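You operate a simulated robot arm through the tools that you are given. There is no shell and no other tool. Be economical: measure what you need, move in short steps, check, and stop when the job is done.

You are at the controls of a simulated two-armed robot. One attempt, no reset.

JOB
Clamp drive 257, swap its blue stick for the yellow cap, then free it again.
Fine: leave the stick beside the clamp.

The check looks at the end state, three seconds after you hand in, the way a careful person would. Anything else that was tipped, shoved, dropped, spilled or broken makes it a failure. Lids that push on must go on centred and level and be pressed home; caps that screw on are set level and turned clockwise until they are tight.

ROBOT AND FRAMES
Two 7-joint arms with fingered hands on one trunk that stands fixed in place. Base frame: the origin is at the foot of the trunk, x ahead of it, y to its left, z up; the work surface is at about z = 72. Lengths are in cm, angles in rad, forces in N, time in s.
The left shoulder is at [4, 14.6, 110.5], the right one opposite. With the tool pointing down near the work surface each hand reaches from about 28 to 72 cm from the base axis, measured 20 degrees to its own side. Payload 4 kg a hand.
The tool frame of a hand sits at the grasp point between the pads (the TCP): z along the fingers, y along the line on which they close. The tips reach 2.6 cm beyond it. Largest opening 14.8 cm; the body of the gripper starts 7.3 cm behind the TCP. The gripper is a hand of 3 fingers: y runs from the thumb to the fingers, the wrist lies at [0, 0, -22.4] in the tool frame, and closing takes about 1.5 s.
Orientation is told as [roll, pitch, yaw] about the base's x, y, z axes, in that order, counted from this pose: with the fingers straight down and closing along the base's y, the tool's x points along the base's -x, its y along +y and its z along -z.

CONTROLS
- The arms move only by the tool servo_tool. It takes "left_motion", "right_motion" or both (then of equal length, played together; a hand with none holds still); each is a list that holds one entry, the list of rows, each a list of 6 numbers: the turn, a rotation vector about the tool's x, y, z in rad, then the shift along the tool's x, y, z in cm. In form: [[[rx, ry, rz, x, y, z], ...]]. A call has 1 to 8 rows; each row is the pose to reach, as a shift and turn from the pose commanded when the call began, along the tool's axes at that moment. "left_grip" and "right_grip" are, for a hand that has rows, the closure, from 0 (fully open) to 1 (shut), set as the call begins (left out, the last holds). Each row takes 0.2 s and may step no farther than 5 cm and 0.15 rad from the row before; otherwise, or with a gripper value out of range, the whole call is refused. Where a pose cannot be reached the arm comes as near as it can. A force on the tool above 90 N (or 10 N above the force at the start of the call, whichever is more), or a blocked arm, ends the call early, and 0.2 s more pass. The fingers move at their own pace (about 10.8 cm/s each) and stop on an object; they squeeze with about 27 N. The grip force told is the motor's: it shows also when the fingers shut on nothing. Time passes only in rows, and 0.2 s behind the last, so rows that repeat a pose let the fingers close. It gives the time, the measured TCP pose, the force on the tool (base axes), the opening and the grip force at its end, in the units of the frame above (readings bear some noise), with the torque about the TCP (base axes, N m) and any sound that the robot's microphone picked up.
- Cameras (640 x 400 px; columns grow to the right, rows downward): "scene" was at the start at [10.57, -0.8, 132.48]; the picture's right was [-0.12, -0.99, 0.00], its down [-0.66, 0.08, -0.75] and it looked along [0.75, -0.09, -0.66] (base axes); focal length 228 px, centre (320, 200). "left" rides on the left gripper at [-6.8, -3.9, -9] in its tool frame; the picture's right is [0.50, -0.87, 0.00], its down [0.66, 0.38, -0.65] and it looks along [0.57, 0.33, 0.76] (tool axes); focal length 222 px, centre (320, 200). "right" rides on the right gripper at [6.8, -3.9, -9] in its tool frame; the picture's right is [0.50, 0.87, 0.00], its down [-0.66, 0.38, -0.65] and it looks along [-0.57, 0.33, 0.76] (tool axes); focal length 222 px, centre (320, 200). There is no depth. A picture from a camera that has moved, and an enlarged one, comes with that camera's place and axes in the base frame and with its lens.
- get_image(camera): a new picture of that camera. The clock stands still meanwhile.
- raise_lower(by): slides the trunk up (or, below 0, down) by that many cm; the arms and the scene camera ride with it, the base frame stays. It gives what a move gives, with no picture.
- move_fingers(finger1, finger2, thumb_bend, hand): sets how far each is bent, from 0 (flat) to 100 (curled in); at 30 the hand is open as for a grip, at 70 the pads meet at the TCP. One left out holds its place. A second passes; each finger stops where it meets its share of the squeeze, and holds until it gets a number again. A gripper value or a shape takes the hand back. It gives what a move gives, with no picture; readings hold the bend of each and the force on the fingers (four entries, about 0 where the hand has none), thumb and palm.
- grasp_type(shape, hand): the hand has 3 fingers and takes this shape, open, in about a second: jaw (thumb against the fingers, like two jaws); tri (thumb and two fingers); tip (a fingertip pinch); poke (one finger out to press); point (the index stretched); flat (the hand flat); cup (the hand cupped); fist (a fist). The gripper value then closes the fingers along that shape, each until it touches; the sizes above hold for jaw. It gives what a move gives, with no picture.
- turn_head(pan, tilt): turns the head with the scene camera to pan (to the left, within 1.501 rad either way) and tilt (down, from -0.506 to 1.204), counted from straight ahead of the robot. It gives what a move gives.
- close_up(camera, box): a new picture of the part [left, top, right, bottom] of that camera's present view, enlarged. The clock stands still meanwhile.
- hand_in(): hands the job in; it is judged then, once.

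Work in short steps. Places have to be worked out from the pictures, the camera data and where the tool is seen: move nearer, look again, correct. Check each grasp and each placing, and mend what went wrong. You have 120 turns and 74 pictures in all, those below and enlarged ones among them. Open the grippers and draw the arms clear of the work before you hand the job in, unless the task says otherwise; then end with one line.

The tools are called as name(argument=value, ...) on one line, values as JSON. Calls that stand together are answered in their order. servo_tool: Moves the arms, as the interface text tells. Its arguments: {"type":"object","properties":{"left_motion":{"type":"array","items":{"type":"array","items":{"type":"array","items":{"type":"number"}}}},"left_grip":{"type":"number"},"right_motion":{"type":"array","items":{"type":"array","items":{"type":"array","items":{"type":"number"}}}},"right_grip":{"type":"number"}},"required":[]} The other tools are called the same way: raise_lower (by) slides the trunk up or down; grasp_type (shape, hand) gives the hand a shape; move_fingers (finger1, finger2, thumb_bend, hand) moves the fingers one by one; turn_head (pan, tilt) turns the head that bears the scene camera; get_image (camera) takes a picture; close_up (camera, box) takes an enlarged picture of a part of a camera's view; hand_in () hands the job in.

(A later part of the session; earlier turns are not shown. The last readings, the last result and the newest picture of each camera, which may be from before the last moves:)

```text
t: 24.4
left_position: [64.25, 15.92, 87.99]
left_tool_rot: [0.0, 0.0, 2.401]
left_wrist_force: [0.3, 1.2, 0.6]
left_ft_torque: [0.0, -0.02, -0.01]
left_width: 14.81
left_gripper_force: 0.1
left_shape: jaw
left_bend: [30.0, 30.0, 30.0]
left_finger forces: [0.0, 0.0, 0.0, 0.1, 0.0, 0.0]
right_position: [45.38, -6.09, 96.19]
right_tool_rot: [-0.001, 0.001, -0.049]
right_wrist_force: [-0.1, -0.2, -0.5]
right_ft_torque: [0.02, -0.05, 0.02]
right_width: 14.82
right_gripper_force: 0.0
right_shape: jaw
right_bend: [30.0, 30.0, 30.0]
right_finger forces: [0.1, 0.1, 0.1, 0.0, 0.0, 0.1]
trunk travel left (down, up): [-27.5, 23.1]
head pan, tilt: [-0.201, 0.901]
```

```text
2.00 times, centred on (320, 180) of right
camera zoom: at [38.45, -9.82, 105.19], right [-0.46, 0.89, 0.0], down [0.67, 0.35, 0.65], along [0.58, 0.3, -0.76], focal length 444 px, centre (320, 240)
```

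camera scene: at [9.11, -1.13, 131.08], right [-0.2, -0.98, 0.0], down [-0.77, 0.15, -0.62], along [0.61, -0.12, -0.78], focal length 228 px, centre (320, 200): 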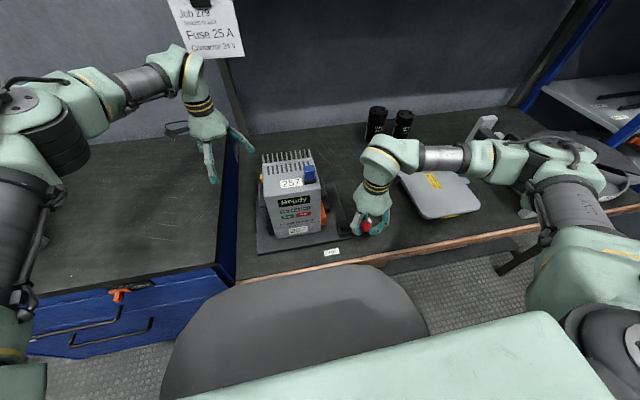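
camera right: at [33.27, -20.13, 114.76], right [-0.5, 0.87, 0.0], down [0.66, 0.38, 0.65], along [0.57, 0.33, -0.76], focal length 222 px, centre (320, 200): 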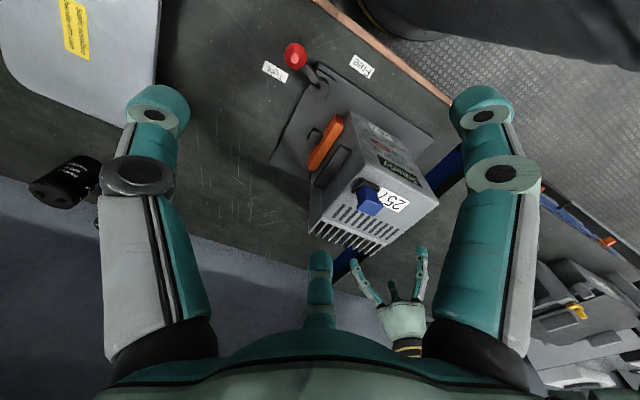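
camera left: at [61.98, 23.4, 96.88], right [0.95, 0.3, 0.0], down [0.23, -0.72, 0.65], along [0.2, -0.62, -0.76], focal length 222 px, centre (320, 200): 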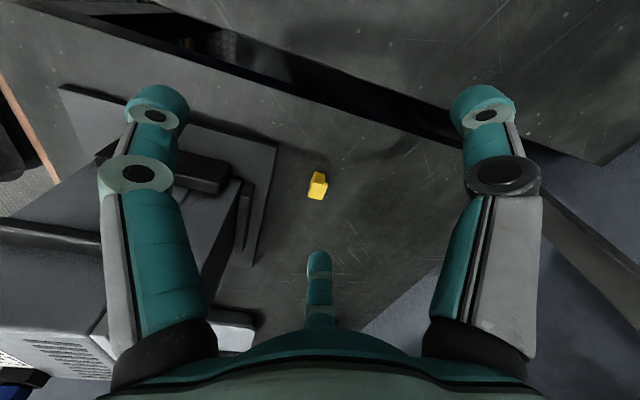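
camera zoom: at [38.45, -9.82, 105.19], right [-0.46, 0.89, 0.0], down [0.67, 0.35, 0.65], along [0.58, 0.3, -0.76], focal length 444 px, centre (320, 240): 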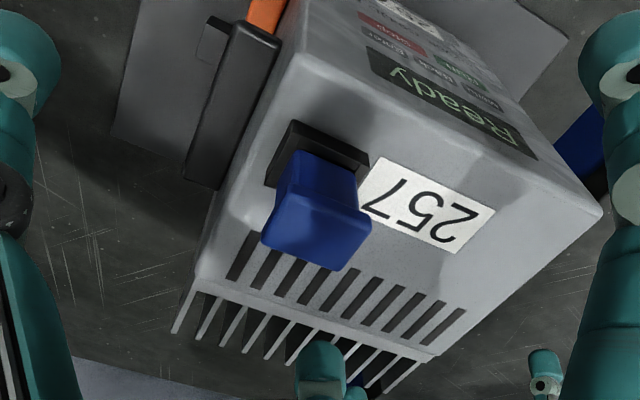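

The head is centred in the hand; its top may be nearer z 96, so I raise 0.5 cm and close.

servo_tool(right_motion=[[[0, 0, 0, 0, -0.1, -0.5], [0, 0, 0, 0, -0.1, -0.5]]])

servo_tool(right_motion=[[[0, 0, 0, 0, 0, 0], [0, 0, 0, 0, 0, 0], [0, 0, 0, 0, 0, 0], [0, 0, 0, 0, 0, 0], [0, 0, 0, 0, 0, 0], [0, 0, 0, 0, 0, 0], [0, 0, 0, 0, 0, 0], [0, 0, 0, 0, 0, 0]]], right_grip=1)

close_up(camera="right", box=[200, 80, 440, 280])

```text
t: 25.0
left_position: [64.21, 16.03, 87.96]
left_tool_rot: [-0.001, 0.0, 2.402]
left_wrist_force: [0.1, 0.9, 0.5]
left_ft_torque: [0.0, -0.02, 0.0]
left_width: 14.81
left_gripper_force: 0.0
left_shape: jaw
left_bend: [30.0, 30.0, 30.0]
left_finger forces: [0.0, 0.0, 0.0, 0.0, 0.0, 0.1]
right_position: [45.55, -6.28, 96.95]
right_tool_rot: [-0.002, 0.002, -0.049]
right_wrist_force: [-0.1, -0.2, -0.2]
right_ft_torque: [0.0, 0.05, 0.01]
right_width: 14.78
right_gripper_force: 0.0
right_shape: jaw
right_bend: [30.0, 30.0, 30.0]
right_finger forces: [0.0, 0.1, 0.1, 0.0, 0.0, 0.0]
trunk travel left (down, up): [-27.5, 23.1]
head pan, tilt: [-0.201, 0.901]
```

```text
t: 26.8
left_position: [64.42, 15.95, 87.92]
left_tool_rot: [0.001, 0.0, 2.4]
left_wrist_force: [0.4, 0.5, 0.4]
left_ft_torque: [0.01, 0.0, 0.0]
left_width: 14.79
left_gripper_force: 0.0
left_shape: jaw
left_bend: [30.0, 30.0, 30.0]
left_finger forces: [0.0, 0.1, 0.0, 0.0, 0.0, 0.0]
right_position: [45.5, -6.22, 96.73]
right_tool_rot: [-0.001, 0.0, -0.048]
right_wrist_force: [-0.4, 0.0, -6.4]
right_ft_torque: [0.05, 0.0, 0.01]
right_width: 1.54
right_gripper_force: 27.1
right_shape: jaw
right_bend: [73.0, 73.0, 70.0]
right_finger forces: [20.7, 21.9, 0.1, 0.1, 23.9, 0.0]
trunk travel left (down, up): [-27.5, 23.1]
head pan, tilt: [-0.201, 0.901]
```

```text
2.00 times, centred on (320, 180) of right
camera zoom: at [38.49, -9.9, 105.71], right [-0.46, 0.89, 0.0], down [0.67, 0.35, 0.65], along [0.58, 0.3, -0.76], focal length 444 px, centre (320, 240)
```

zoom: 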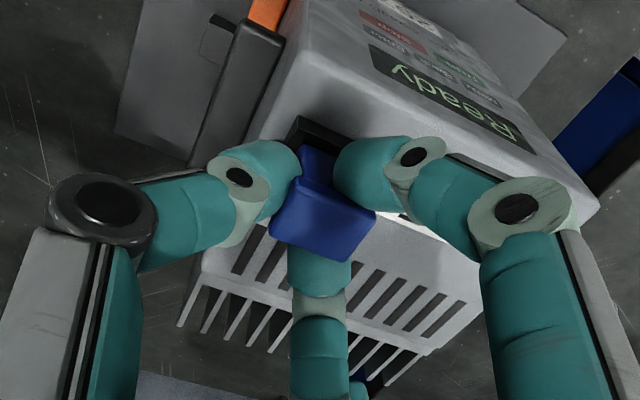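

Held, with the digits under the head. I pull straight up.

servo_tool(right_motion=[[[0, 0, 0, 0, 0, -0.6], [0, 0, 0, 0, 0, -1.2], [0, 0, 0, 0, 0, -2], [0, 0, 0, 0, 0, -3], [0, 0, 0, 0, 0, -4.5], [0, 0, 0, 0, 0, -6]]])

get_image(camera="right")

close_up(camera="scene", box=[250, 120, 370, 220])

```text
t: 28.2
left_position: [64.35, 15.95, 88.08]
left_tool_rot: [0.001, -0.001, 2.401]
left_wrist_force: [-0.6, -0.7, -0.1]
left_ft_torque: [-0.01, -0.01, 0.0]
left_width: 14.79
left_gripper_force: 0.0
left_shape: jaw
left_bend: [30.0, 30.0, 30.0]
left_finger forces: [0.0, 0.0, 0.1, 0.0, 0.0, 0.1]
right_position: [45.36, -6.21, 102.76]
right_tool_rot: [0.0, 0.0, -0.049]
right_wrist_force: [0.3, 0.2, 0.8]
right_ft_torque: [0.02, 0.01, 0.0]
right_width: 1.53
right_gripper_force: 26.6
right_shape: jaw
right_bend: [73.0, 74.0, 69.0]
right_finger forces: [21.0, 22.5, 0.0, 0.1, 24.0, 0.0]
trunk travel left (down, up): [-27.5, 23.1]
head pan, tilt: [-0.201, 0.901]
heard: snap
```

```text
39 pictures are left
camera right: at [38.45, -9.8, 111.75], right [-0.46, 0.89, 0.0], down [0.67, 0.35, 0.65], along [0.58, 0.3, -0.76], focal length 222 px, centre (320, 200)
```

right: 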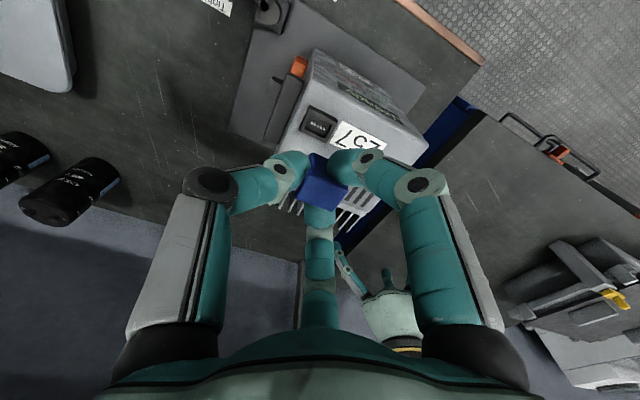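

```text
4.00 times, centred on (310, 170) of scene
camera zoom: at [9.58, -1.29, 131.04], right [-0.2, -0.98, 0.0], down [-0.77, 0.16, -0.62], along [0.61, -0.12, -0.78], focal length 913 px, centre (360, 320)
```

zoom: 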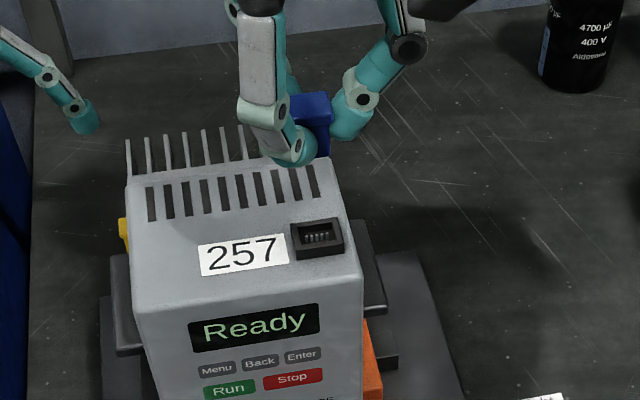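

The stick came out with a snap and the drive still shows Ready. I carry the stick to a free spot right of the clamp.

servo_tool(right_motion=[[[0, 0, 0, -2.1, -3.8, -1], [0, 0, 0, -4.2, -7.7, -1], [0, 0, 0, -6.3, -11.5, -1], [0, 0, 0, -8.4, -15.4, -1], [0, 0, 0, -8.4, -15.4, 3], [0, 0, 0, -8.4, -15.4, 8], [0, 0, 0, -8.4, -15.4, 13], [0, 0, 0, -8.4, -15.4, 18]]])

servo_tool(right_motion=[[[0, 0, 0, 0, 0, 3], [0, 0, 0, 0, 0, 4.5], [0, 0, 0, 0, 0, 4.5]]])

close_up(camera="scene", box=[330, 140, 450, 240])

```text
t: 30.0
left_position: [64.38, 15.95, 87.88]
left_tool_rot: [0.002, -0.002, 2.401]
left_wrist_force: [0.0, 0.2, -0.2]
left_ft_torque: [-0.02, 0.01, -0.04]
left_width: 14.82
left_gripper_force: 0.1
left_shape: jaw
left_bend: [30.0, 30.0, 30.0]
left_finger forces: [0.0, 0.1, 0.0, 0.1, 0.0, 0.0]
right_position: [53.22, -22.02, 84.56]
right_tool_rot: [0.002, 0.0, -0.051]
right_wrist_force: [-0.2, -0.2, 0.8]
right_ft_torque: [0.0, -0.01, 0.0]
right_width: 1.54
right_gripper_force: 26.7
right_shape: jaw
right_bend: [73.0, 74.0, 69.0]
right_finger forces: [21.0, 22.4, 0.0, 0.0, 23.6, 0.0]
trunk travel left (down, up): [-27.5, 23.1]
head pan, tilt: [-0.201, 0.901]
```

```text
t: 30.8
left_position: [64.39, 15.95, 87.97]
left_tool_rot: [-0.001, 0.0, 2.402]
left_wrist_force: [0.0, 0.1, -0.2]
left_ft_torque: [-0.05, 0.03, 0.02]
left_width: 14.79
left_gripper_force: 0.0
left_shape: jaw
left_bend: [30.0, 30.0, 30.0]
left_finger forces: [0.0, 0.0, 0.1, 0.0, 0.0, 0.0]
right_position: [53.07, -22.19, 80.27]
right_tool_rot: [0.0, 0.0, -0.051]
right_wrist_force: [1.2, -0.3, -0.5]
right_ft_torque: [0.02, -0.03, 0.02]
right_width: 1.51
right_gripper_force: 26.7
right_shape: jaw
right_bend: [73.0, 74.0, 69.0]
right_finger forces: [21.0, 22.4, 0.1, 0.0, 23.6, 0.0]
trunk travel left (down, up): [-27.5, 23.1]
head pan, tilt: [-0.201, 0.901]
```

```text
4.00 times, centred on (390, 190) of scene
camera zoom: at [9.6, -1.3, 131.04], right [-0.2, -0.98, 0.0], down [-0.77, 0.16, -0.62], along [0.61, -0.12, -0.78], focal length 913 px, centre (40, 240)
```

zoom: 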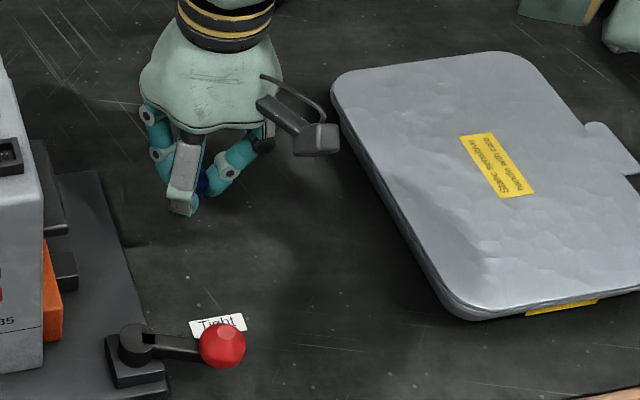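

Clear floor below. I lower gently looking for contact.

servo_tool(right_motion=[[[0, 0, 0, 0, 0, 1], [0, 0, 0, 0, 0, 2], [0, 0, 0, 0, 0, 2.8], [0, 0, 0, 0, 0, 2.8]]])

servo_tool(right_motion=[[[0, 0, 0, 0, 0, 0.3], [0, 0, 0, 0, 0, 0.6], [0, 0, 0, 0, 0, 0.6]]])

```text
t: 31.8
left_position: [64.35, 15.94, 88.01]
left_tool_rot: [0.001, 0.002, 2.401]
left_wrist_force: [-1.1, 0.1, 0.1]
left_ft_torque: [0.03, -0.02, -0.01]
left_width: 14.81
left_gripper_force: 0.1
left_shape: jaw
left_bend: [30.0, 30.0, 30.0]
left_finger forces: [0.0, 0.0, 0.0, 0.0, 0.0, 0.0]
right_position: [52.99, -22.0, 77.6]
right_tool_rot: [0.0, 0.002, -0.05]
right_wrist_force: [0.6, 0.2, 0.6]
right_ft_torque: [-0.02, 0.0, 0.03]
right_width: 1.54
right_gripper_force: 26.8
right_shape: jaw
right_bend: [73.0, 74.0, 69.0]
right_finger forces: [20.9, 22.3, 0.0, 0.0, 23.4, 0.1]
trunk travel left (down, up): [-27.5, 23.1]
head pan, tilt: [-0.201, 0.901]
```

```text
t: 32.6
left_position: [64.19, 15.89, 87.97]
left_tool_rot: [-0.002, 0.001, 2.403]
left_wrist_force: [0.2, -0.5, -0.1]
left_ft_torque: [0.01, 0.02, 0.02]
left_width: 14.82
left_gripper_force: 0.0
left_shape: jaw
left_bend: [30.0, 30.0, 30.0]
left_finger forces: [0.0, 0.1, 0.0, 0.0, 0.1, 0.0]
right_position: [53.03, -21.98, 76.91]
right_tool_rot: [0.0, 0.002, -0.05]
right_wrist_force: [-0.1, 0.8, 0.6]
right_ft_torque: [-0.03, 0.03, 0.02]
right_width: 1.51
right_gripper_force: 26.9
right_shape: jaw
right_bend: [73.0, 74.0, 69.0]
right_finger forces: [20.9, 22.4, 0.0, 0.0, 23.5, 0.0]
trunk travel left (down, up): [-27.5, 23.1]
head pan, tilt: [-0.201, 0.901]
```

servo_tool(right_motion=[[[0, 0, 0, 0, 0, 0.3], [0, 0, 0, 0, 0, 0.6], [0, 0, 0, 0, 0, 0.6]]])

close_up(camera="right", box=[240, 120, 400, 240])

```text
t: 33.4
left_position: [64.18, 16.07, 87.95]
left_tool_rot: [0.0, 0.0, 2.402]
left_wrist_force: [-0.6, 0.4, -0.7]
left_ft_torque: [0.03, 0.0, -0.01]
left_width: 14.78
left_gripper_force: 0.2
left_shape: jaw
left_bend: [30.0, 30.0, 30.0]
left_finger forces: [0.1, 0.0, 0.1, 0.1, 0.0, 0.0]
right_position: [52.77, -21.95, 76.22]
right_tool_rot: [-0.002, 0.0, -0.05]
right_wrist_force: [0.7, 0.4, -1.5]
right_ft_torque: [-0.02, -0.01, 0.01]
right_width: 1.51
right_gripper_force: 26.9
right_shape: jaw
right_bend: [73.0, 74.0, 69.0]
right_finger forces: [20.9, 22.3, 0.1, 0.0, 23.5, 0.0]
trunk travel left (down, up): [-27.5, 23.1]
head pan, tilt: [-0.201, 0.901]
```

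```text
3.33 times, centred on (320, 180) of right
camera zoom: at [46.03, -25.65, 85.28], right [-0.46, 0.89, 0.0], down [0.67, 0.35, 0.65], along [0.58, 0.3, -0.76], focal length 740 px, centre (320, 267)
```

zoom: 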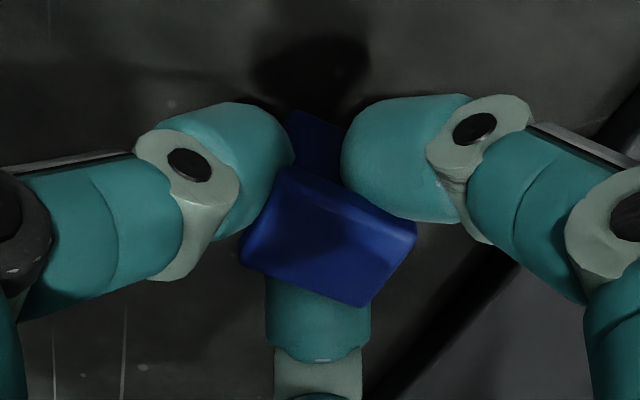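

Not yet in contact; lower in smaller steps.

servo_tool(right_motion=[[[0, 0, 0, 0, 0, 0.2], [0, 0, 0, 0, 0, 0.4], [0, 0, 0, 0, 0, 0.4]]])

servo_tool(right_motion=[[[0, 0, 0, 0, 0, 0.2], [0, 0, 0, 0, 0, 0.4], [0, 0, 0, 0, 0, 0.4]]])

```text
t: 34.2
left_position: [64.22, 15.98, 87.94]
left_tool_rot: [-0.001, 0.001, 2.402]
left_wrist_force: [-0.7, -0.2, 0.3]
left_ft_torque: [0.01, 0.02, -0.04]
left_width: 14.78
left_gripper_force: 0.0
left_shape: jaw
left_bend: [30.0, 30.0, 30.0]
left_finger forces: [0.1, 0.0, 0.0, 0.0, 0.0, 0.1]
right_position: [53.0, -21.97, 75.85]
right_tool_rot: [0.0, 0.004, -0.048]
right_wrist_force: [-0.8, -0.6, 0.3]
right_ft_torque: [0.02, 0.01, -0.02]
right_width: 1.52
right_gripper_force: 27.1
right_shape: jaw
right_bend: [73.0, 74.0, 69.0]
right_finger forces: [21.0, 22.4, 0.0, 0.0, 23.5, 0.0]
trunk travel left (down, up): [-27.5, 23.1]
head pan, tilt: [-0.201, 0.901]
```

```text
t: 35.0
left_position: [64.23, 15.95, 88.03]
left_tool_rot: [0.0, -0.001, 2.402]
left_wrist_force: [-0.6, -0.2, -0.4]
left_ft_torque: [-0.02, 0.0, 0.0]
left_width: 14.8
left_gripper_force: 0.0
left_shape: jaw
left_bend: [30.0, 30.0, 30.0]
left_finger forces: [0.1, 0.1, 0.0, 0.0, 0.0, 0.0]
right_position: [52.96, -22.1, 75.73]
right_tool_rot: [-0.001, 0.0, -0.049]
right_wrist_force: [-0.5, -0.5, -0.1]
right_ft_torque: [-0.01, -0.01, -0.01]
right_width: 1.53
right_gripper_force: 26.8
right_shape: jaw
right_bend: [73.0, 74.0, 69.0]
right_finger forces: [20.9, 22.3, 0.0, 0.1, 23.7, 0.0]
trunk travel left (down, up): [-27.5, 23.1]
head pan, tilt: [-0.201, 0.901]
```

servo_tool(right_motion=[[[0, 0, 0, 0, 0, 0.15], [0, 0, 0, 0, 0, 0.3], [0, 0, 0, 0, 0, 0.3]]])

close_up(camera="scene", box=[345, 145, 405, 195])

```text
t: 35.8
left_position: [64.2, 15.9, 88.08]
left_tool_rot: [-0.001, 0.001, 2.402]
left_wrist_force: [0.4, 0.5, -0.6]
left_ft_torque: [-0.01, 0.03, -0.02]
left_width: 14.79
left_gripper_force: 0.0
left_shape: jaw
left_bend: [30.0, 30.0, 30.0]
left_finger forces: [0.1, 0.0, 0.0, 0.0, 0.1, 0.0]
right_position: [52.9, -22.01, 75.36]
right_tool_rot: [0.001, -0.003, -0.05]
right_wrist_force: [0.5, -3.3, 17.0]
right_ft_torque: [-0.02, -0.05, 0.02]
right_width: 1.56
right_gripper_force: 26.8
right_shape: jaw
right_bend: [74.0, 74.0, 71.0]
right_finger forces: [22.7, 25.0, 0.0, 0.0, 27.9, 0.0]
trunk travel left (down, up): [-27.5, 23.1]
head pan, tilt: [-0.201, 0.901]
```

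```text
8.00 times, centred on (375, 170) of scene
camera zoom: at [9.45, -1.27, 131.06], right [-0.2, -0.98, 0.0], down [-0.77, 0.16, -0.62], along [0.61, -0.12, -0.78], focal length 1827 px, centre (-120, 440)
```

zoom: 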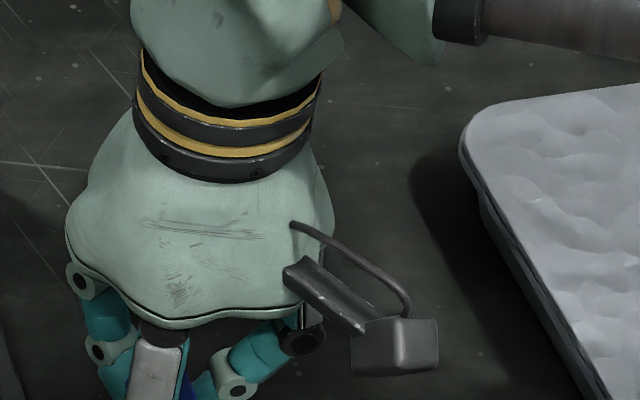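

Contact at 17 N: the stick stands on the table. I ease off slightly and open, then rise and check.

servo_tool(right_motion=[[[0, 0, 0, 0, 0, -0.2], [0, 0, 0, 0, 0, -0.2], [0, 0, 0, 0, 0, -0.2], [0, 0, 0, 0, 0, -0.2], [0, 0, 0, 0, 0, -0.2], [0, 0, 0, 0, 0, -0.2], [0, 0, 0, 0, 0, -0.2]]], right_grip=0)

servo_tool(right_motion=[[[0, 0, 0, 0, 0, -2], [0, 0, 0, 0, 0, -4], [0, 0, 0, 0, 0, -8], [0, 0, 0, 0, 0, -12]]])

get_image(camera="right")

```text
t: 37.4
left_position: [64.33, 15.97, 88.01]
left_tool_rot: [0.0, 0.0, 2.403]
left_wrist_force: [0.1, 0.5, -0.7]
left_ft_torque: [0.0, -0.02, 0.01]
left_width: 14.76
left_gripper_force: 0.1
left_shape: jaw
left_bend: [30.0, 30.0, 30.0]
left_finger forces: [0.0, 0.0, 0.1, 0.1, 0.0, 0.0]
right_position: [52.98, -22.04, 75.37]
right_tool_rot: [-0.001, -0.001, -0.049]
right_wrist_force: [-0.3, -0.6, -0.9]
right_ft_torque: [-0.07, 0.02, 0.05]
right_width: 14.8
right_gripper_force: 0.0
right_shape: jaw
right_bend: [31.0, 30.0, 30.0]
right_finger forces: [1.0, 0.1, 0.1, 0.0, 0.0, 0.0]
trunk travel left (down, up): [-27.5, 23.1]
head pan, tilt: [-0.201, 0.901]
```

```text
t: 38.4
left_position: [64.18, 16.07, 88.17]
left_tool_rot: [0.0, 0.001, 2.401]
left_wrist_force: [0.5, -0.4, 0.1]
left_ft_torque: [-0.01, -0.01, 0.02]
left_width: 14.79
left_gripper_force: 0.1
left_shape: jaw
left_bend: [30.0, 30.0, 30.0]
left_finger forces: [0.1, 0.0, 0.0, 0.0, 0.0, 0.0]
right_position: [52.83, -21.96, 87.36]
right_tool_rot: [0.0, 0.001, -0.049]
right_wrist_force: [0.0, -0.5, 0.0]
right_ft_torque: [-0.01, 0.0, 0.01]
right_width: 14.82
right_gripper_force: 0.1
right_shape: jaw
right_bend: [30.0, 30.0, 30.0]
right_finger forces: [0.0, 0.0, 0.0, 0.1, 0.0, 0.0]
trunk travel left (down, up): [-27.5, 23.1]
head pan, tilt: [-0.201, 0.901]
```

```text
34 pictures are left
camera right: at [45.88, -25.54, 96.3], right [-0.46, 0.89, 0.0], down [0.67, 0.35, 0.65], along [0.58, 0.3, -0.76], focal length 222 px, centre (320, 200)
```

right: 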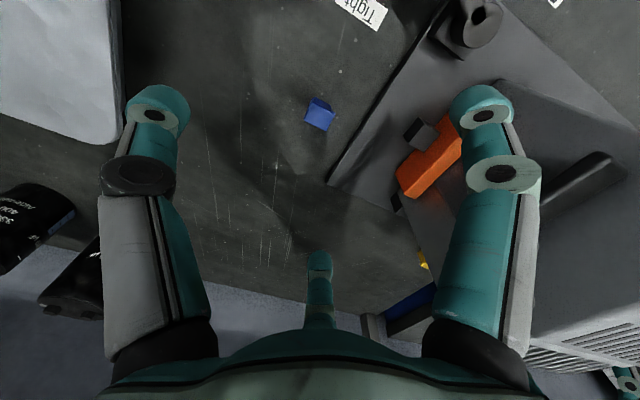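

The stick stands upright beside the clamp. Now I draw the right hand back up and turn the left hand to yaw π, partly closed, for the cap.

servo_tool(right_motion=[[[0, 0, 0, 0, 0, -4], [0, 0, 0, 0, 0, -8], [0, 0, 0, 2, -1, -12], [0, 0, 0, 6, -2, -14], [0, 0, 0, 10, -3, -16]]], left_motion=[[[0, 0, -0.15, 0, 0, 0], [0, 0, -0.3, 0, 0, 0], [0, 0, -0.45, 0, 0, 0], [0, 0, -0.6, 0, 0, 0], [0, 0, -0.74, 0, 0, 0]]], left_grip=0.45)

get_image(camera="left")

```text
t: 39.6
left_position: [63.98, 15.84, 88.04]
left_tool_rot: [0.002, 0.0, -3.138]
left_wrist_force: [0.2, -0.3, -0.9]
left_ft_torque: [-0.01, -0.01, -0.02]
left_width: 8.2
left_gripper_force: 0.1
left_shape: jaw
left_bend: [34.0, 34.0, 70.0]
left_finger forces: [0.1, 0.1, 0.1, 0.0, 0.0, 0.0]
right_position: [42.81, -24.72, 103.49]
right_tool_rot: [0.0, 0.001, -0.05]
right_wrist_force: [-0.9, 0.2, -0.9]
right_ft_torque: [0.01, -0.05, -0.04]
right_width: 14.77
right_gripper_force: 0.0
right_shape: jaw
right_bend: [30.0, 30.0, 30.0]
right_finger forces: [0.0, 0.0, 0.1, 0.1, 0.1, 0.0]
trunk travel left (down, up): [-27.5, 23.1]
head pan, tilt: [-0.201, 0.901]
```

```text
33 pictures are left
camera left: at [57.26, 19.83, 97.08], right [0.5, 0.87, 0.0], down [0.66, -0.38, 0.65], along [0.57, -0.33, -0.76], focal length 222 px, centre (320, 200)
```

left: 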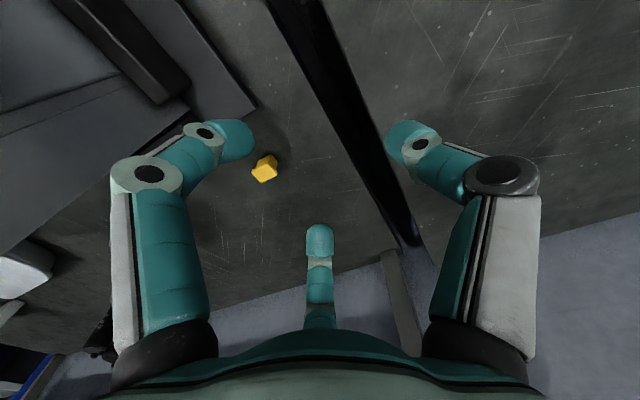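

close_up(camera="left", box=[225, 135, 305, 195])

```text
6.67 times, centred on (265, 165) of left
camera zoom: at [57.26, 19.83, 97.08], right [0.5, 0.87, 0.0], down [0.66, -0.38, 0.65], along [0.57, -0.33, -0.76], focal length 1481 px, centre (687, 433)
```

zoom: 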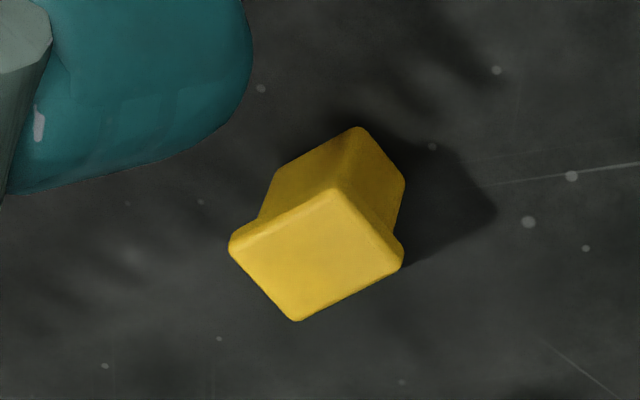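

The cap is at (67.1, 6.35), square to the base axes and the same shape as the stick. I move over it and check before lowering.

servo_tool(left_motion=[[[0, 0, 0, 1, 3.2, 0], [0, 0, 0, 2, 6.4, 2], [0, 0, 0, 2.9, 9.6, 4], [0, 0, 0, 2.9, 9.6, 7.5], [0, 0, 0, 2.9, 9.6, 7.5]]])

get_image(camera="left")

```text
t: 40.8
left_position: [66.32, 6.08, 81.12]
left_tool_rot: [0.0, -0.001, 3.142]
left_wrist_force: [0.5, -1.0, -0.1]
left_ft_torque: [0.02, 0.03, 0.05]
left_width: 8.21
left_gripper_force: 0.1
left_shape: jaw
left_bend: [34.0, 34.0, 70.0]
left_finger forces: [0.0, 0.1, 0.1, 0.1, 0.1, 0.1]
left hand out of reach, approached as far as the arm can: row 3, 4, 5
right_position: [42.92, -24.66, 103.48]
right_tool_rot: [0.0, 0.0, -0.049]
right_wrist_force: [-0.4, -0.4, 0.9]
right_ft_torque: [-0.01, -0.02, 0.04]
right_width: 14.8
right_gripper_force: 0.1
right_shape: jaw
right_bend: [30.0, 30.0, 30.0]
right_finger forces: [0.0, 0.0, 0.0, 0.1, 0.1, 0.0]
trunk travel left (down, up): [-27.5, 23.1]
head pan, tilt: [-0.201, 0.901]
```

```text
31 pictures are left
camera left: at [59.52, 9.99, 90.15], right [0.5, 0.87, 0.0], down [0.66, -0.38, 0.65], along [0.57, -0.33, -0.76], focal length 222 px, centre (320, 200)
```

left: 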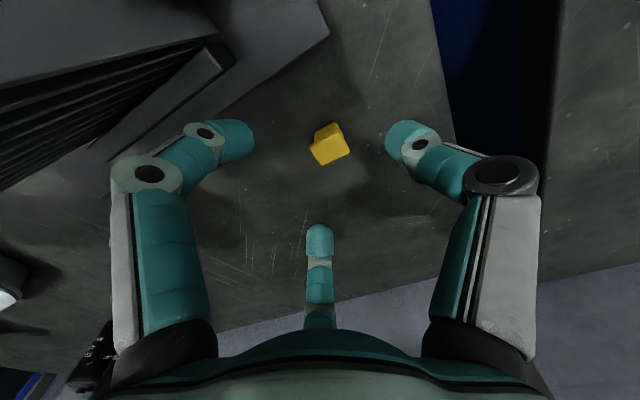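

Just out of reach at x 66.3. I test reach with the wrist at shoulder height: raise the hand 8 cm and see how far x gets; then the trunk can be lowered instead.

servo_tool(left_motion=[[[0, 0, 0, 0, 0, -4], [0, 0, 0, 0, 0, -8], [0, 0, 0, 0, 0, -8]]])

```text
t: 41.6
left_position: [66.52, 6.01, 89.17]
left_tool_rot: [0.0, -0.004, 3.142]
left_wrist_force: [0.7, -0.7, -0.3]
left_ft_torque: [0.0, 0.01, -0.01]
left_width: 8.19
left_gripper_force: 0.0
left_shape: jaw
left_bend: [34.0, 34.0, 70.0]
left_finger forces: [0.0, 0.0, 0.1, 0.0, 0.0, 0.1]
right_position: [43.01, -24.72, 103.49]
right_tool_rot: [0.001, 0.0, -0.048]
right_wrist_force: [-0.6, 0.2, -0.5]
right_ft_torque: [0.0, 0.0, -0.01]
right_width: 14.79
right_gripper_force: 0.0
right_shape: jaw
right_bend: [30.0, 30.0, 30.0]
right_finger forces: [0.0, 0.0, 0.0, 0.0, 0.0, 0.0]
trunk travel left (down, up): [-27.5, 23.1]
head pan, tilt: [-0.201, 0.901]
```

servo_tool(left_motion=[[[0, 0, 0, 0.35, -0.15, 0], [0, 0, 0, 0.65, -0.3, 0], [0, 0, 0, 0.65, -0.3, 0]]])

```text
t: 42.4
left_position: [66.75, 6.36, 89.19]
left_tool_rot: [0.001, 0.002, 3.143]
left_wrist_force: [0.2, 0.9, -0.1]
left_ft_torque: [0.02, 0.02, 0.0]
left_width: 8.18
left_gripper_force: 0.2
left_shape: jaw
left_bend: [34.0, 34.0, 70.0]
left_finger forces: [0.1, 0.1, 0.0, 0.0, 0.0, 0.0]
right_position: [42.99, -24.63, 103.37]
right_tool_rot: [0.0, -0.001, -0.047]
right_wrist_force: [-0.3, -0.7, 0.4]
right_ft_torque: [0.05, 0.02, 0.05]
right_width: 14.78
right_gripper_force: 0.1
right_shape: jaw
right_bend: [30.0, 30.0, 30.0]
right_finger forces: [0.0, 0.0, 0.0, 0.0, 0.0, 0.0]
trunk travel left (down, up): [-27.5, 23.1]
head pan, tilt: [-0.201, 0.901]
```

That height reaches. I lower the trunk by 11 cm, bringing the hand just above the cap.

raise_lower(by=-11)

get_image(camera="left")

```text
t: 43.8
left_position: [66.73, 6.4, 78.23]
left_tool_rot: [0.003, 0.001, 3.142]
left_wrist_force: [0.3, -0.2, -0.6]
left_ft_torque: [-0.01, -0.01, 0.0]
left_width: 8.18
left_gripper_force: 0.0
left_shape: jaw
left_bend: [34.0, 34.0, 70.0]
left_finger forces: [0.0, 0.1, 0.0, 0.0, 0.0, 0.1]
right_position: [43.02, -24.73, 92.41]
right_tool_rot: [0.0, 0.001, -0.049]
right_wrist_force: [-1.1, 0.5, -0.6]
right_ft_torque: [0.03, 0.0, -0.01]
right_width: 14.8
right_gripper_force: 0.0
right_shape: jaw
right_bend: [30.0, 30.0, 30.0]
right_finger forces: [0.0, 0.1, 0.0, 0.0, 0.0, 0.0]
trunk travel left (down, up): [-16.5, 34.1]
head pan, tilt: [-0.201, 0.901]
```

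```text
30 pictures are left
camera left: at [59.99, 10.28, 87.26], right [0.5, 0.87, 0.0], down [0.65, -0.38, 0.66], along [0.57, -0.33, -0.76], focal length 222 px, centre (320, 200)
```

left: 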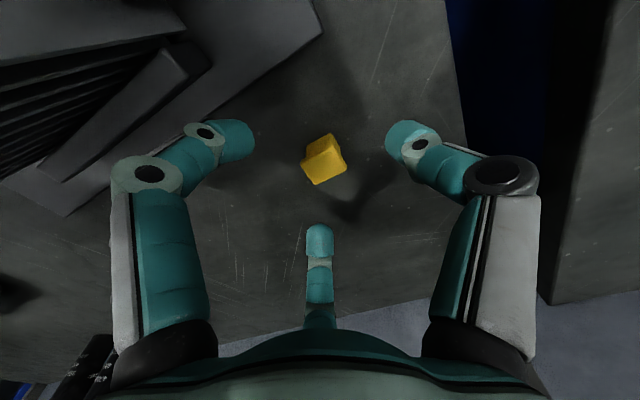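

The cap is nearly centred. I lower 2.9 cm and close on it.

servo_tool(left_motion=[[[0, 0, 0, 0.1, -0.2, 1], [0, 0, 0, 0.15, -0.2, 2], [0, 0, 0, 0.15, -0.2, 2.8], [0, 0, 0, 0.15, -0.2, 2.8]]])

get_image(camera="left")

```text
t: 44.8
left_position: [67.04, 6.61, 75.44]
left_tool_rot: [0.002, 0.002, 3.141]
left_wrist_force: [-0.4, 0.0, -0.6]
left_ft_torque: [-0.02, -0.01, 0.03]
left_width: 8.16
left_gripper_force: 0.0
left_shape: jaw
left_bend: [34.0, 34.0, 70.0]
left_finger forces: [0.0, 0.1, 0.1, 0.0, 0.1, 0.0]
right_position: [42.92, -24.86, 92.59]
right_tool_rot: [0.001, -0.001, -0.049]
right_wrist_force: [-0.5, 0.5, 1.0]
right_ft_torque: [-0.01, 0.02, -0.02]
right_width: 14.81
right_gripper_force: 0.0
right_shape: jaw
right_bend: [30.0, 30.0, 30.0]
right_finger forces: [0.0, 0.0, 0.1, 0.0, 0.0, 0.0]
trunk travel left (down, up): [-16.5, 34.1]
head pan, tilt: [-0.201, 0.901]
```

```text
29 pictures are left
camera left: at [60.06, 10.54, 84.45], right [0.5, 0.87, 0.0], down [0.65, -0.38, 0.66], along [0.57, -0.33, -0.76], focal length 222 px, centre (320, 200)
```

left: 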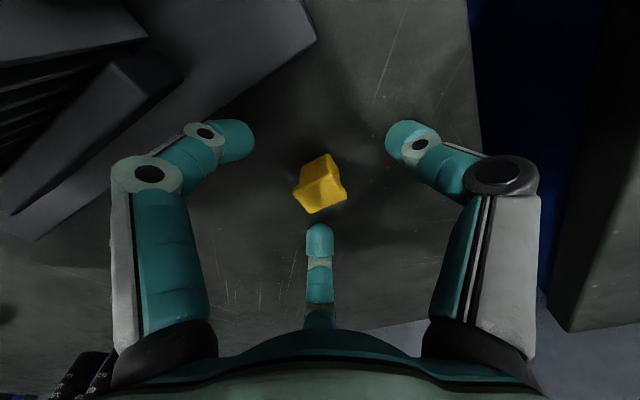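

Centred. Close on the cap.

servo_tool(left_motion=[[[0, 0, 0, 0, 0, 0], [0, 0, 0, 0, 0, 0], [0, 0, 0, 0, 0, 0], [0, 0, 0, 0, 0, 0], [0, 0, 0, 0, 0, 0], [0, 0, 0, 0, 0, 0]]], left_grip=1)

close_up(camera="left", box=[240, 120, 400, 240])

```text
t: 46.2
left_position: [66.84, 6.52, 75.5]
left_tool_rot: [0.002, 0.002, 3.141]
left_wrist_force: [-0.1, -0.1, 0.6]
left_ft_torque: [0.01, -0.01, 0.01]
left_width: 1.43
left_gripper_force: 26.9
left_shape: jaw
left_bend: [74.0, 73.0, 70.0]
left_finger forces: [20.7, 21.4, 0.1, 0.1, 23.3, 0.1]
right_position: [43.07, -24.61, 92.52]
right_tool_rot: [-0.001, 0.0, -0.049]
right_wrist_force: [0.4, 1.2, 0.6]
right_ft_torque: [-0.02, 0.01, 0.01]
right_width: 14.79
right_gripper_force: 0.0
right_shape: jaw
right_bend: [30.0, 30.0, 30.0]
right_finger forces: [0.0, 0.1, 0.0, 0.1, 0.1, 0.0]
trunk travel left (down, up): [-16.5, 34.1]
head pan, tilt: [-0.201, 0.901]
```

```text
3.33 times, centred on (320, 180) of left
camera zoom: at [60.06, 10.53, 84.46], right [0.5, 0.87, 0.0], down [0.65, -0.38, 0.65], along [0.57, -0.33, -0.76], focal length 740 px, centre (320, 267)
```

zoom: 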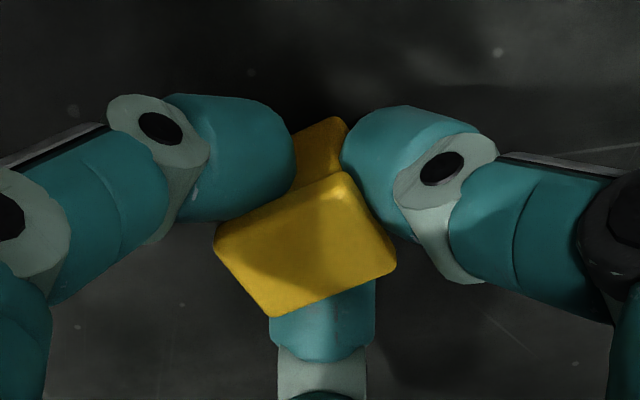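

The cap is held just like the stick was. I raise the trunk back, lifting it straight up.

raise_lower(by=11)

servo_tool(left_motion=[[[0, 0, 0, -0.5, 0, -4], [0, 0, 0, -1.5, 0, -8], [0, 0, 0, -3, 0, -12], [0, 0, 0, -4, 0, -15.5], [0, 0, 0.03, -8, 3, -15.5], [0, 0, 0.03, -12, 6, -15.5], [0, 0, 0.03, -16, 9, -15.5], [0, 0, 0.03, -20, 11.7, -15.5]]])

```text
t: 47.6
left_position: [66.91, 6.49, 86.5]
left_tool_rot: [0.002, -0.001, 3.142]
left_wrist_force: [0.3, 0.0, -1.2]
left_ft_torque: [0.01, -0.01, 0.03]
left_width: 1.4
left_gripper_force: 26.9
left_shape: jaw
left_bend: [74.0, 73.0, 70.0]
left_finger forces: [20.8, 21.5, 0.0, 0.0, 23.3, 0.0]
right_position: [42.9, -24.72, 103.4]
right_tool_rot: [-0.001, 0.001, -0.047]
right_wrist_force: [1.2, 0.3, 0.6]
right_ft_torque: [-0.02, 0.01, -0.02]
right_width: 14.77
right_gripper_force: 0.1
right_shape: jaw
right_bend: [30.0, 30.0, 30.0]
right_finger forces: [0.0, 0.0, 0.0, 0.0, 0.1, 0.1]
trunk travel left (down, up): [-27.5, 23.1]
head pan, tilt: [-0.201, 0.901]
```

```text
t: 49.5
left_position: [46.64, -5.11, 101.87]
left_tool_rot: [-0.001, 0.002, 3.11]
left_wrist_force: [0.2, 0.2, -0.7]
left_ft_torque: [-0.02, -0.01, -0.02]
left_width: 1.38
left_gripper_force: 27.1
left_shape: jaw
left_bend: [74.0, 73.0, 70.0]
left_finger forces: [20.6, 21.5, 0.1, 0.0, 22.9, 0.0]
right_position: [42.93, -24.81, 103.54]
right_tool_rot: [0.001, 0.0, -0.049]
right_wrist_force: [0.1, 0.1, -0.6]
right_ft_torque: [0.0, 0.0, 0.02]
right_width: 14.79
right_gripper_force: 0.0
right_shape: jaw
right_bend: [30.0, 30.0, 30.0]
right_finger forces: [0.0, 0.0, 0.0, 0.1, 0.1, 0.0]
trunk travel left (down, up): [-27.5, 23.1]
head pan, tilt: [-0.201, 0.901]
```

I move over the socket at z about 99.5 (cap bottom about 2.5 above it) and look from both cameras.

servo_tool(left_motion=[[[0, 0, 0, -0.6, 0.3, 0.5], [0, 0, 0, -1.2, 0.7, 1], [0, 0, 0, -1.2, 0.7, 2.3], [0, 0, 0, -1.2, 0.7, 2.3]]])

close_up(camera="left", box=[220, 60, 420, 240])

close_up(camera="scene", box=[270, 130, 350, 200])

get_image(camera="right")

```text
t: 50.5
left_position: [45.49, -5.66, 99.55]
left_tool_rot: [0.002, 0.002, 3.11]
left_wrist_force: [0.7, -0.5, -0.8]
left_ft_torque: [0.0, -0.02, 0.03]
left_width: 1.39
left_gripper_force: 27.5
left_shape: jaw
left_bend: [74.0, 73.0, 70.0]
left_finger forces: [20.6, 21.5, 0.0, 0.0, 22.9, 0.0]
right_position: [42.9, -24.72, 103.49]
right_tool_rot: [0.001, 0.0, -0.05]
right_wrist_force: [-0.2, -0.1, 0.6]
right_ft_torque: [-0.03, 0.04, -0.01]
right_width: 14.77
right_gripper_force: 0.1
right_shape: jaw
right_bend: [30.0, 30.0, 30.0]
right_finger forces: [0.1, 0.0, 0.0, 0.1, 0.1, 0.0]
trunk travel left (down, up): [-27.5, 23.1]
head pan, tilt: [-0.201, 0.901]
```

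```text
2.22 times, centred on (320, 150) of left
camera zoom: at [38.89, -1.59, 108.55], right [0.53, 0.85, 0.0], down [0.64, -0.4, 0.66], along [0.56, -0.34, -0.76], focal length 494 px, centre (320, 311)
```

zoom: 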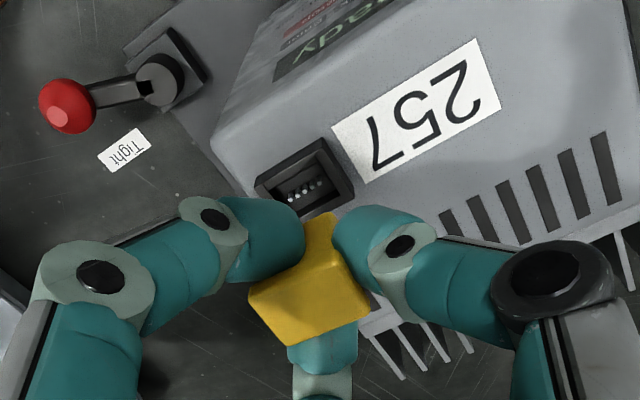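

```text
5.71 times, centred on (310, 165) of scene
camera zoom: at [9.59, -1.33, 131.04], right [-0.2, -0.98, 0.0], down [-0.77, 0.16, -0.62], along [0.61, -0.12, -0.78], focal length 1305 px, centre (377, 400)
```

zoom: 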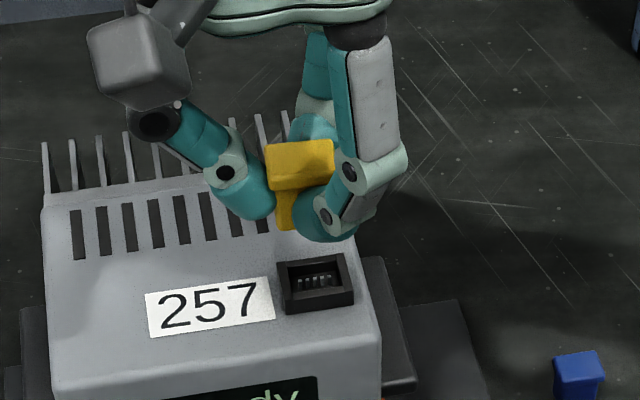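

```text
25 pictures are left
camera right: at [35.96, -28.31, 112.4], right [-0.46, 0.89, 0.0], down [0.67, 0.35, 0.65], along [0.58, 0.3, -0.76], focal length 222 px, centre (320, 200)
```

right: 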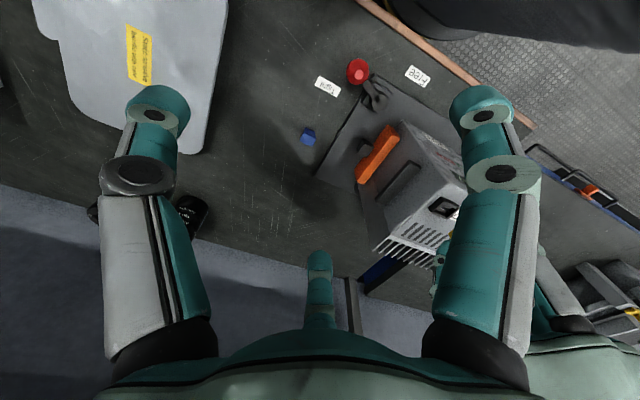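

Estimates put the socket near (45.3, -6.0). I shift slightly and lower 1.7 cm, then compare cap and socket directly.

servo_tool(left_motion=[[[0, 0, 0, -0.1, 0, 0.8], [0, 0, 0, -0.15, 0.05, 1.7], [0, 0, 0, -0.15, 0.05, 1.7]]])

close_up(camera="left", box=[260, 100, 380, 220])

close_up(camera="scene", box=[285, 145, 335, 190])

```text
t: 51.2
left_position: [45.52, -5.68, 98.02]
left_tool_rot: [0.002, 0.001, 3.111]
left_wrist_force: [-0.3, -0.2, -0.2]
left_ft_torque: [0.01, 0.01, 0.01]
left_width: 1.36
left_gripper_force: 27.3
left_shape: jaw
left_bend: [74.0, 73.0, 70.0]
left_finger forces: [20.7, 21.4, 0.0, 0.0, 22.8, 0.1]
right_position: [43.0, -24.71, 103.54]
right_tool_rot: [0.001, 0.001, -0.048]
right_wrist_force: [0.0, -0.3, 0.0]
right_ft_torque: [0.0, 0.01, 0.01]
right_width: 14.83
right_gripper_force: 0.1
right_shape: jaw
right_bend: [30.0, 30.0, 30.0]
right_finger forces: [0.0, 0.1, 0.1, 0.0, 0.0, 0.1]
trunk travel left (down, up): [-27.5, 23.1]
head pan, tilt: [-0.201, 0.901]
```

```text
3.33 times, centred on (320, 160) of left
camera zoom: at [38.81, -1.62, 106.9], right [0.53, 0.85, 0.0], down [0.64, -0.4, 0.66], along [0.56, -0.34, -0.76], focal length 740 px, centre (320, 333)
```

zoom: 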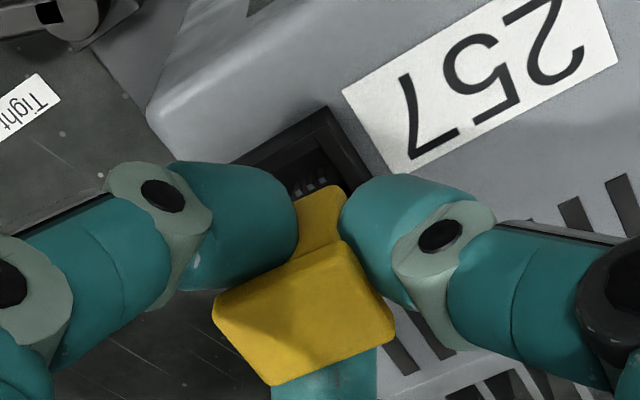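

```text
8.89 times, centred on (310, 168) of scene
camera zoom: at [9.61, -1.31, 131.04], right [-0.2, -0.98, 0.0], down [-0.77, 0.16, -0.62], along [0.61, -0.12, -0.78], focal length 2030 px, centre (409, 489)
```

zoom: 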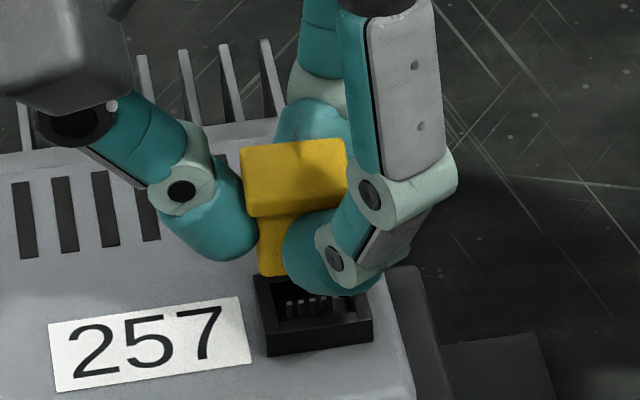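

The cap sits about 0.27 too far to +y relative to the socket; x is nearly right. I correct and lower another 1 cm for a direct comparison.

servo_tool(left_motion=[[[0, 0, 0, -0.1, 0.27, 0], [0, 0, 0, -0.1, 0.27, 0.5], [0, 0, 0, -0.1, 0.27, 1], [0, 0, 0, -0.1, 0.27, 1]]])

close_up(camera="left", box=[270, 110, 370, 200])

close_up(camera="scene", box=[290, 150, 330, 185])

```text
t: 52.2
left_position: [45.27, -5.98, 96.96]
left_tool_rot: [0.003, -0.001, 3.113]
left_wrist_force: [0.0, 0.1, 0.3]
left_ft_torque: [0.01, 0.02, -0.01]
left_width: 1.37
left_gripper_force: 27.1
left_shape: jaw
left_bend: [74.0, 73.0, 70.0]
left_finger forces: [20.6, 21.5, 0.0, 0.1, 22.8, 0.0]
right_position: [42.92, -24.66, 103.53]
right_tool_rot: [-0.001, 0.0, -0.048]
right_wrist_force: [0.0, 0.4, -0.1]
right_ft_torque: [0.04, 0.0, -0.01]
right_width: 14.79
right_gripper_force: 0.0
right_shape: jaw
right_bend: [30.0, 30.0, 30.0]
right_finger forces: [0.0, 0.0, 0.0, 0.0, 0.1, 0.1]
trunk travel left (down, up): [-27.5, 23.1]
head pan, tilt: [-0.201, 0.901]
```

```text
4.44 times, centred on (320, 155) of left
camera zoom: at [38.69, -1.89, 105.93], right [0.53, 0.85, 0.0], down [0.64, -0.4, 0.65], along [0.56, -0.34, -0.76], focal length 987 px, centre (320, 400)
```

zoom: 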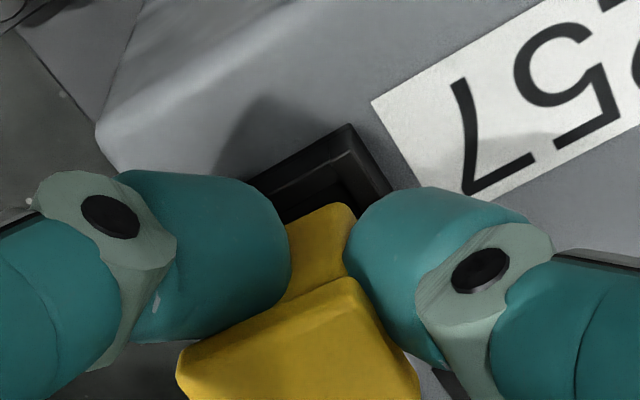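

```text
11.43 times, centred on (310, 168) of scene
camera zoom: at [9.61, -1.32, 131.04], right [-0.2, -0.98, 0.0], down [-0.77, 0.16, -0.62], along [0.61, -0.12, -0.78], focal length 2609 px, centre (434, 571)
```

zoom: 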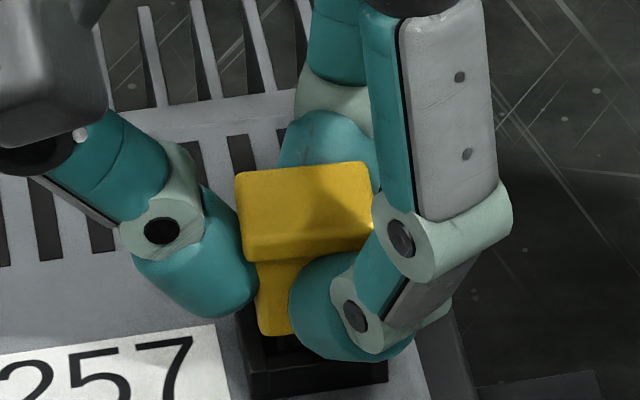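

Alignment looks right in both views. I lower gently and watch force.

servo_tool(left_motion=[[[0, 0, 0, 0, 0.05, 0.25], [0, 0, 0, 0, 0.05, 0.5], [0, 0, 0, 0, 0.05, 0.5]]])

servo_tool(left_motion=[[[0, 0, 0, 0, 0, 0.15], [0, 0, 0, 0, 0, 0.3], [0, 0, 0, 0, 0, 0.3]]])

```text
t: 53.0
left_position: [45.38, -6.06, 96.54]
left_tool_rot: [0.001, 0.003, 3.112]
left_wrist_force: [0.3, 0.0, 0.4]
left_ft_torque: [-0.02, 0.0, 0.02]
left_width: 1.37
left_gripper_force: 26.7
left_shape: jaw
left_bend: [74.0, 73.0, 70.0]
left_finger forces: [20.5, 21.5, 0.1, 0.0, 22.7, 0.0]
right_position: [42.92, -24.66, 103.38]
right_tool_rot: [0.001, 0.0, -0.049]
right_wrist_force: [-0.3, -0.1, -1.0]
right_ft_torque: [0.01, -0.01, -0.05]
right_width: 14.78
right_gripper_force: 0.0
right_shape: jaw
right_bend: [30.0, 30.0, 30.0]
right_finger forces: [0.0, 0.0, 0.0, 0.0, 0.0, 0.0]
trunk travel left (down, up): [-27.5, 23.1]
head pan, tilt: [-0.201, 0.901]
```

```text
t: 53.9
left_position: [45.37, -5.85, 96.33]
left_tool_rot: [0.004, 0.007, 3.111]
left_wrist_force: [5.7, 4.0, 21.5]
left_ft_torque: [0.08, -0.15, -0.04]
left_width: 1.42
left_gripper_force: 26.9
left_shape: jaw
left_bend: [74.0, 74.0, 69.0]
left_finger forces: [22.8, 25.9, 0.0, 0.0, 30.2, 0.1]
right_position: [42.86, -24.56, 103.65]
right_tool_rot: [0.0, -0.001, -0.048]
right_wrist_force: [-0.2, -0.2, 0.2]
right_ft_torque: [-0.02, 0.02, 0.02]
right_width: 14.81
right_gripper_force: 0.1
right_shape: jaw
right_bend: [30.0, 30.0, 30.0]
right_finger forces: [0.0, 0.1, 0.1, 0.1, 0.0, 0.0]
trunk travel left (down, up): [-27.5, 23.1]
head pan, tilt: [-0.201, 0.901]
heard: snap
```

A snap was heard with 21 N. I look at how it sits.

close_up(camera="scene", box=[290, 150, 330, 185])

close_up(camera="left", box=[270, 110, 370, 200])

```text
11.43 times, centred on (310, 168) of scene
camera zoom: at [9.53, -1.2, 131.06], right [-0.2, -0.98, 0.0], down [-0.77, 0.16, -0.62], along [0.61, -0.12, -0.78], focal length 2609 px, centre (434, 571)
```

zoom: 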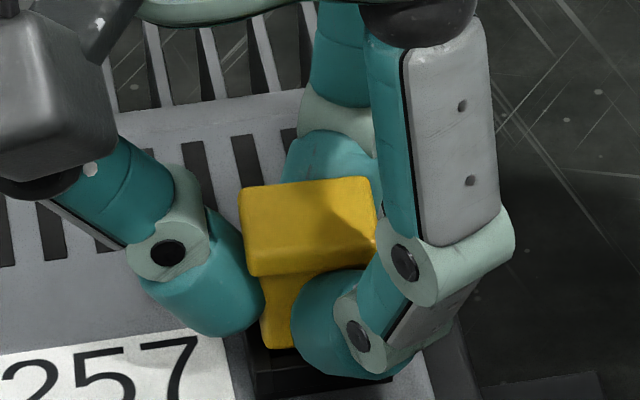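

```text
4.44 times, centred on (320, 155) of left
camera zoom: at [38.69, -1.86, 105.25], right [0.52, 0.85, 0.0], down [0.64, -0.39, 0.66], along [0.56, -0.35, -0.75], focal length 987 px, centre (320, 400)
```

zoom: 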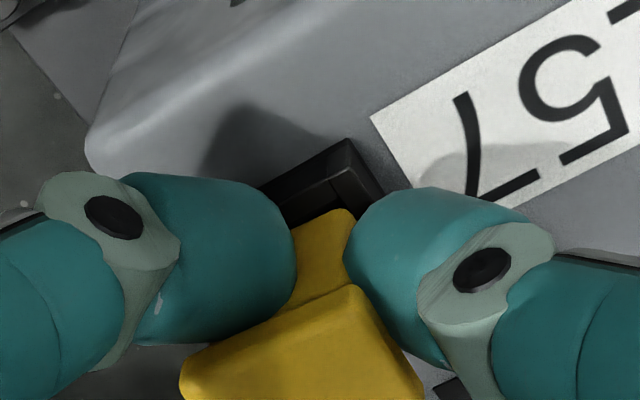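

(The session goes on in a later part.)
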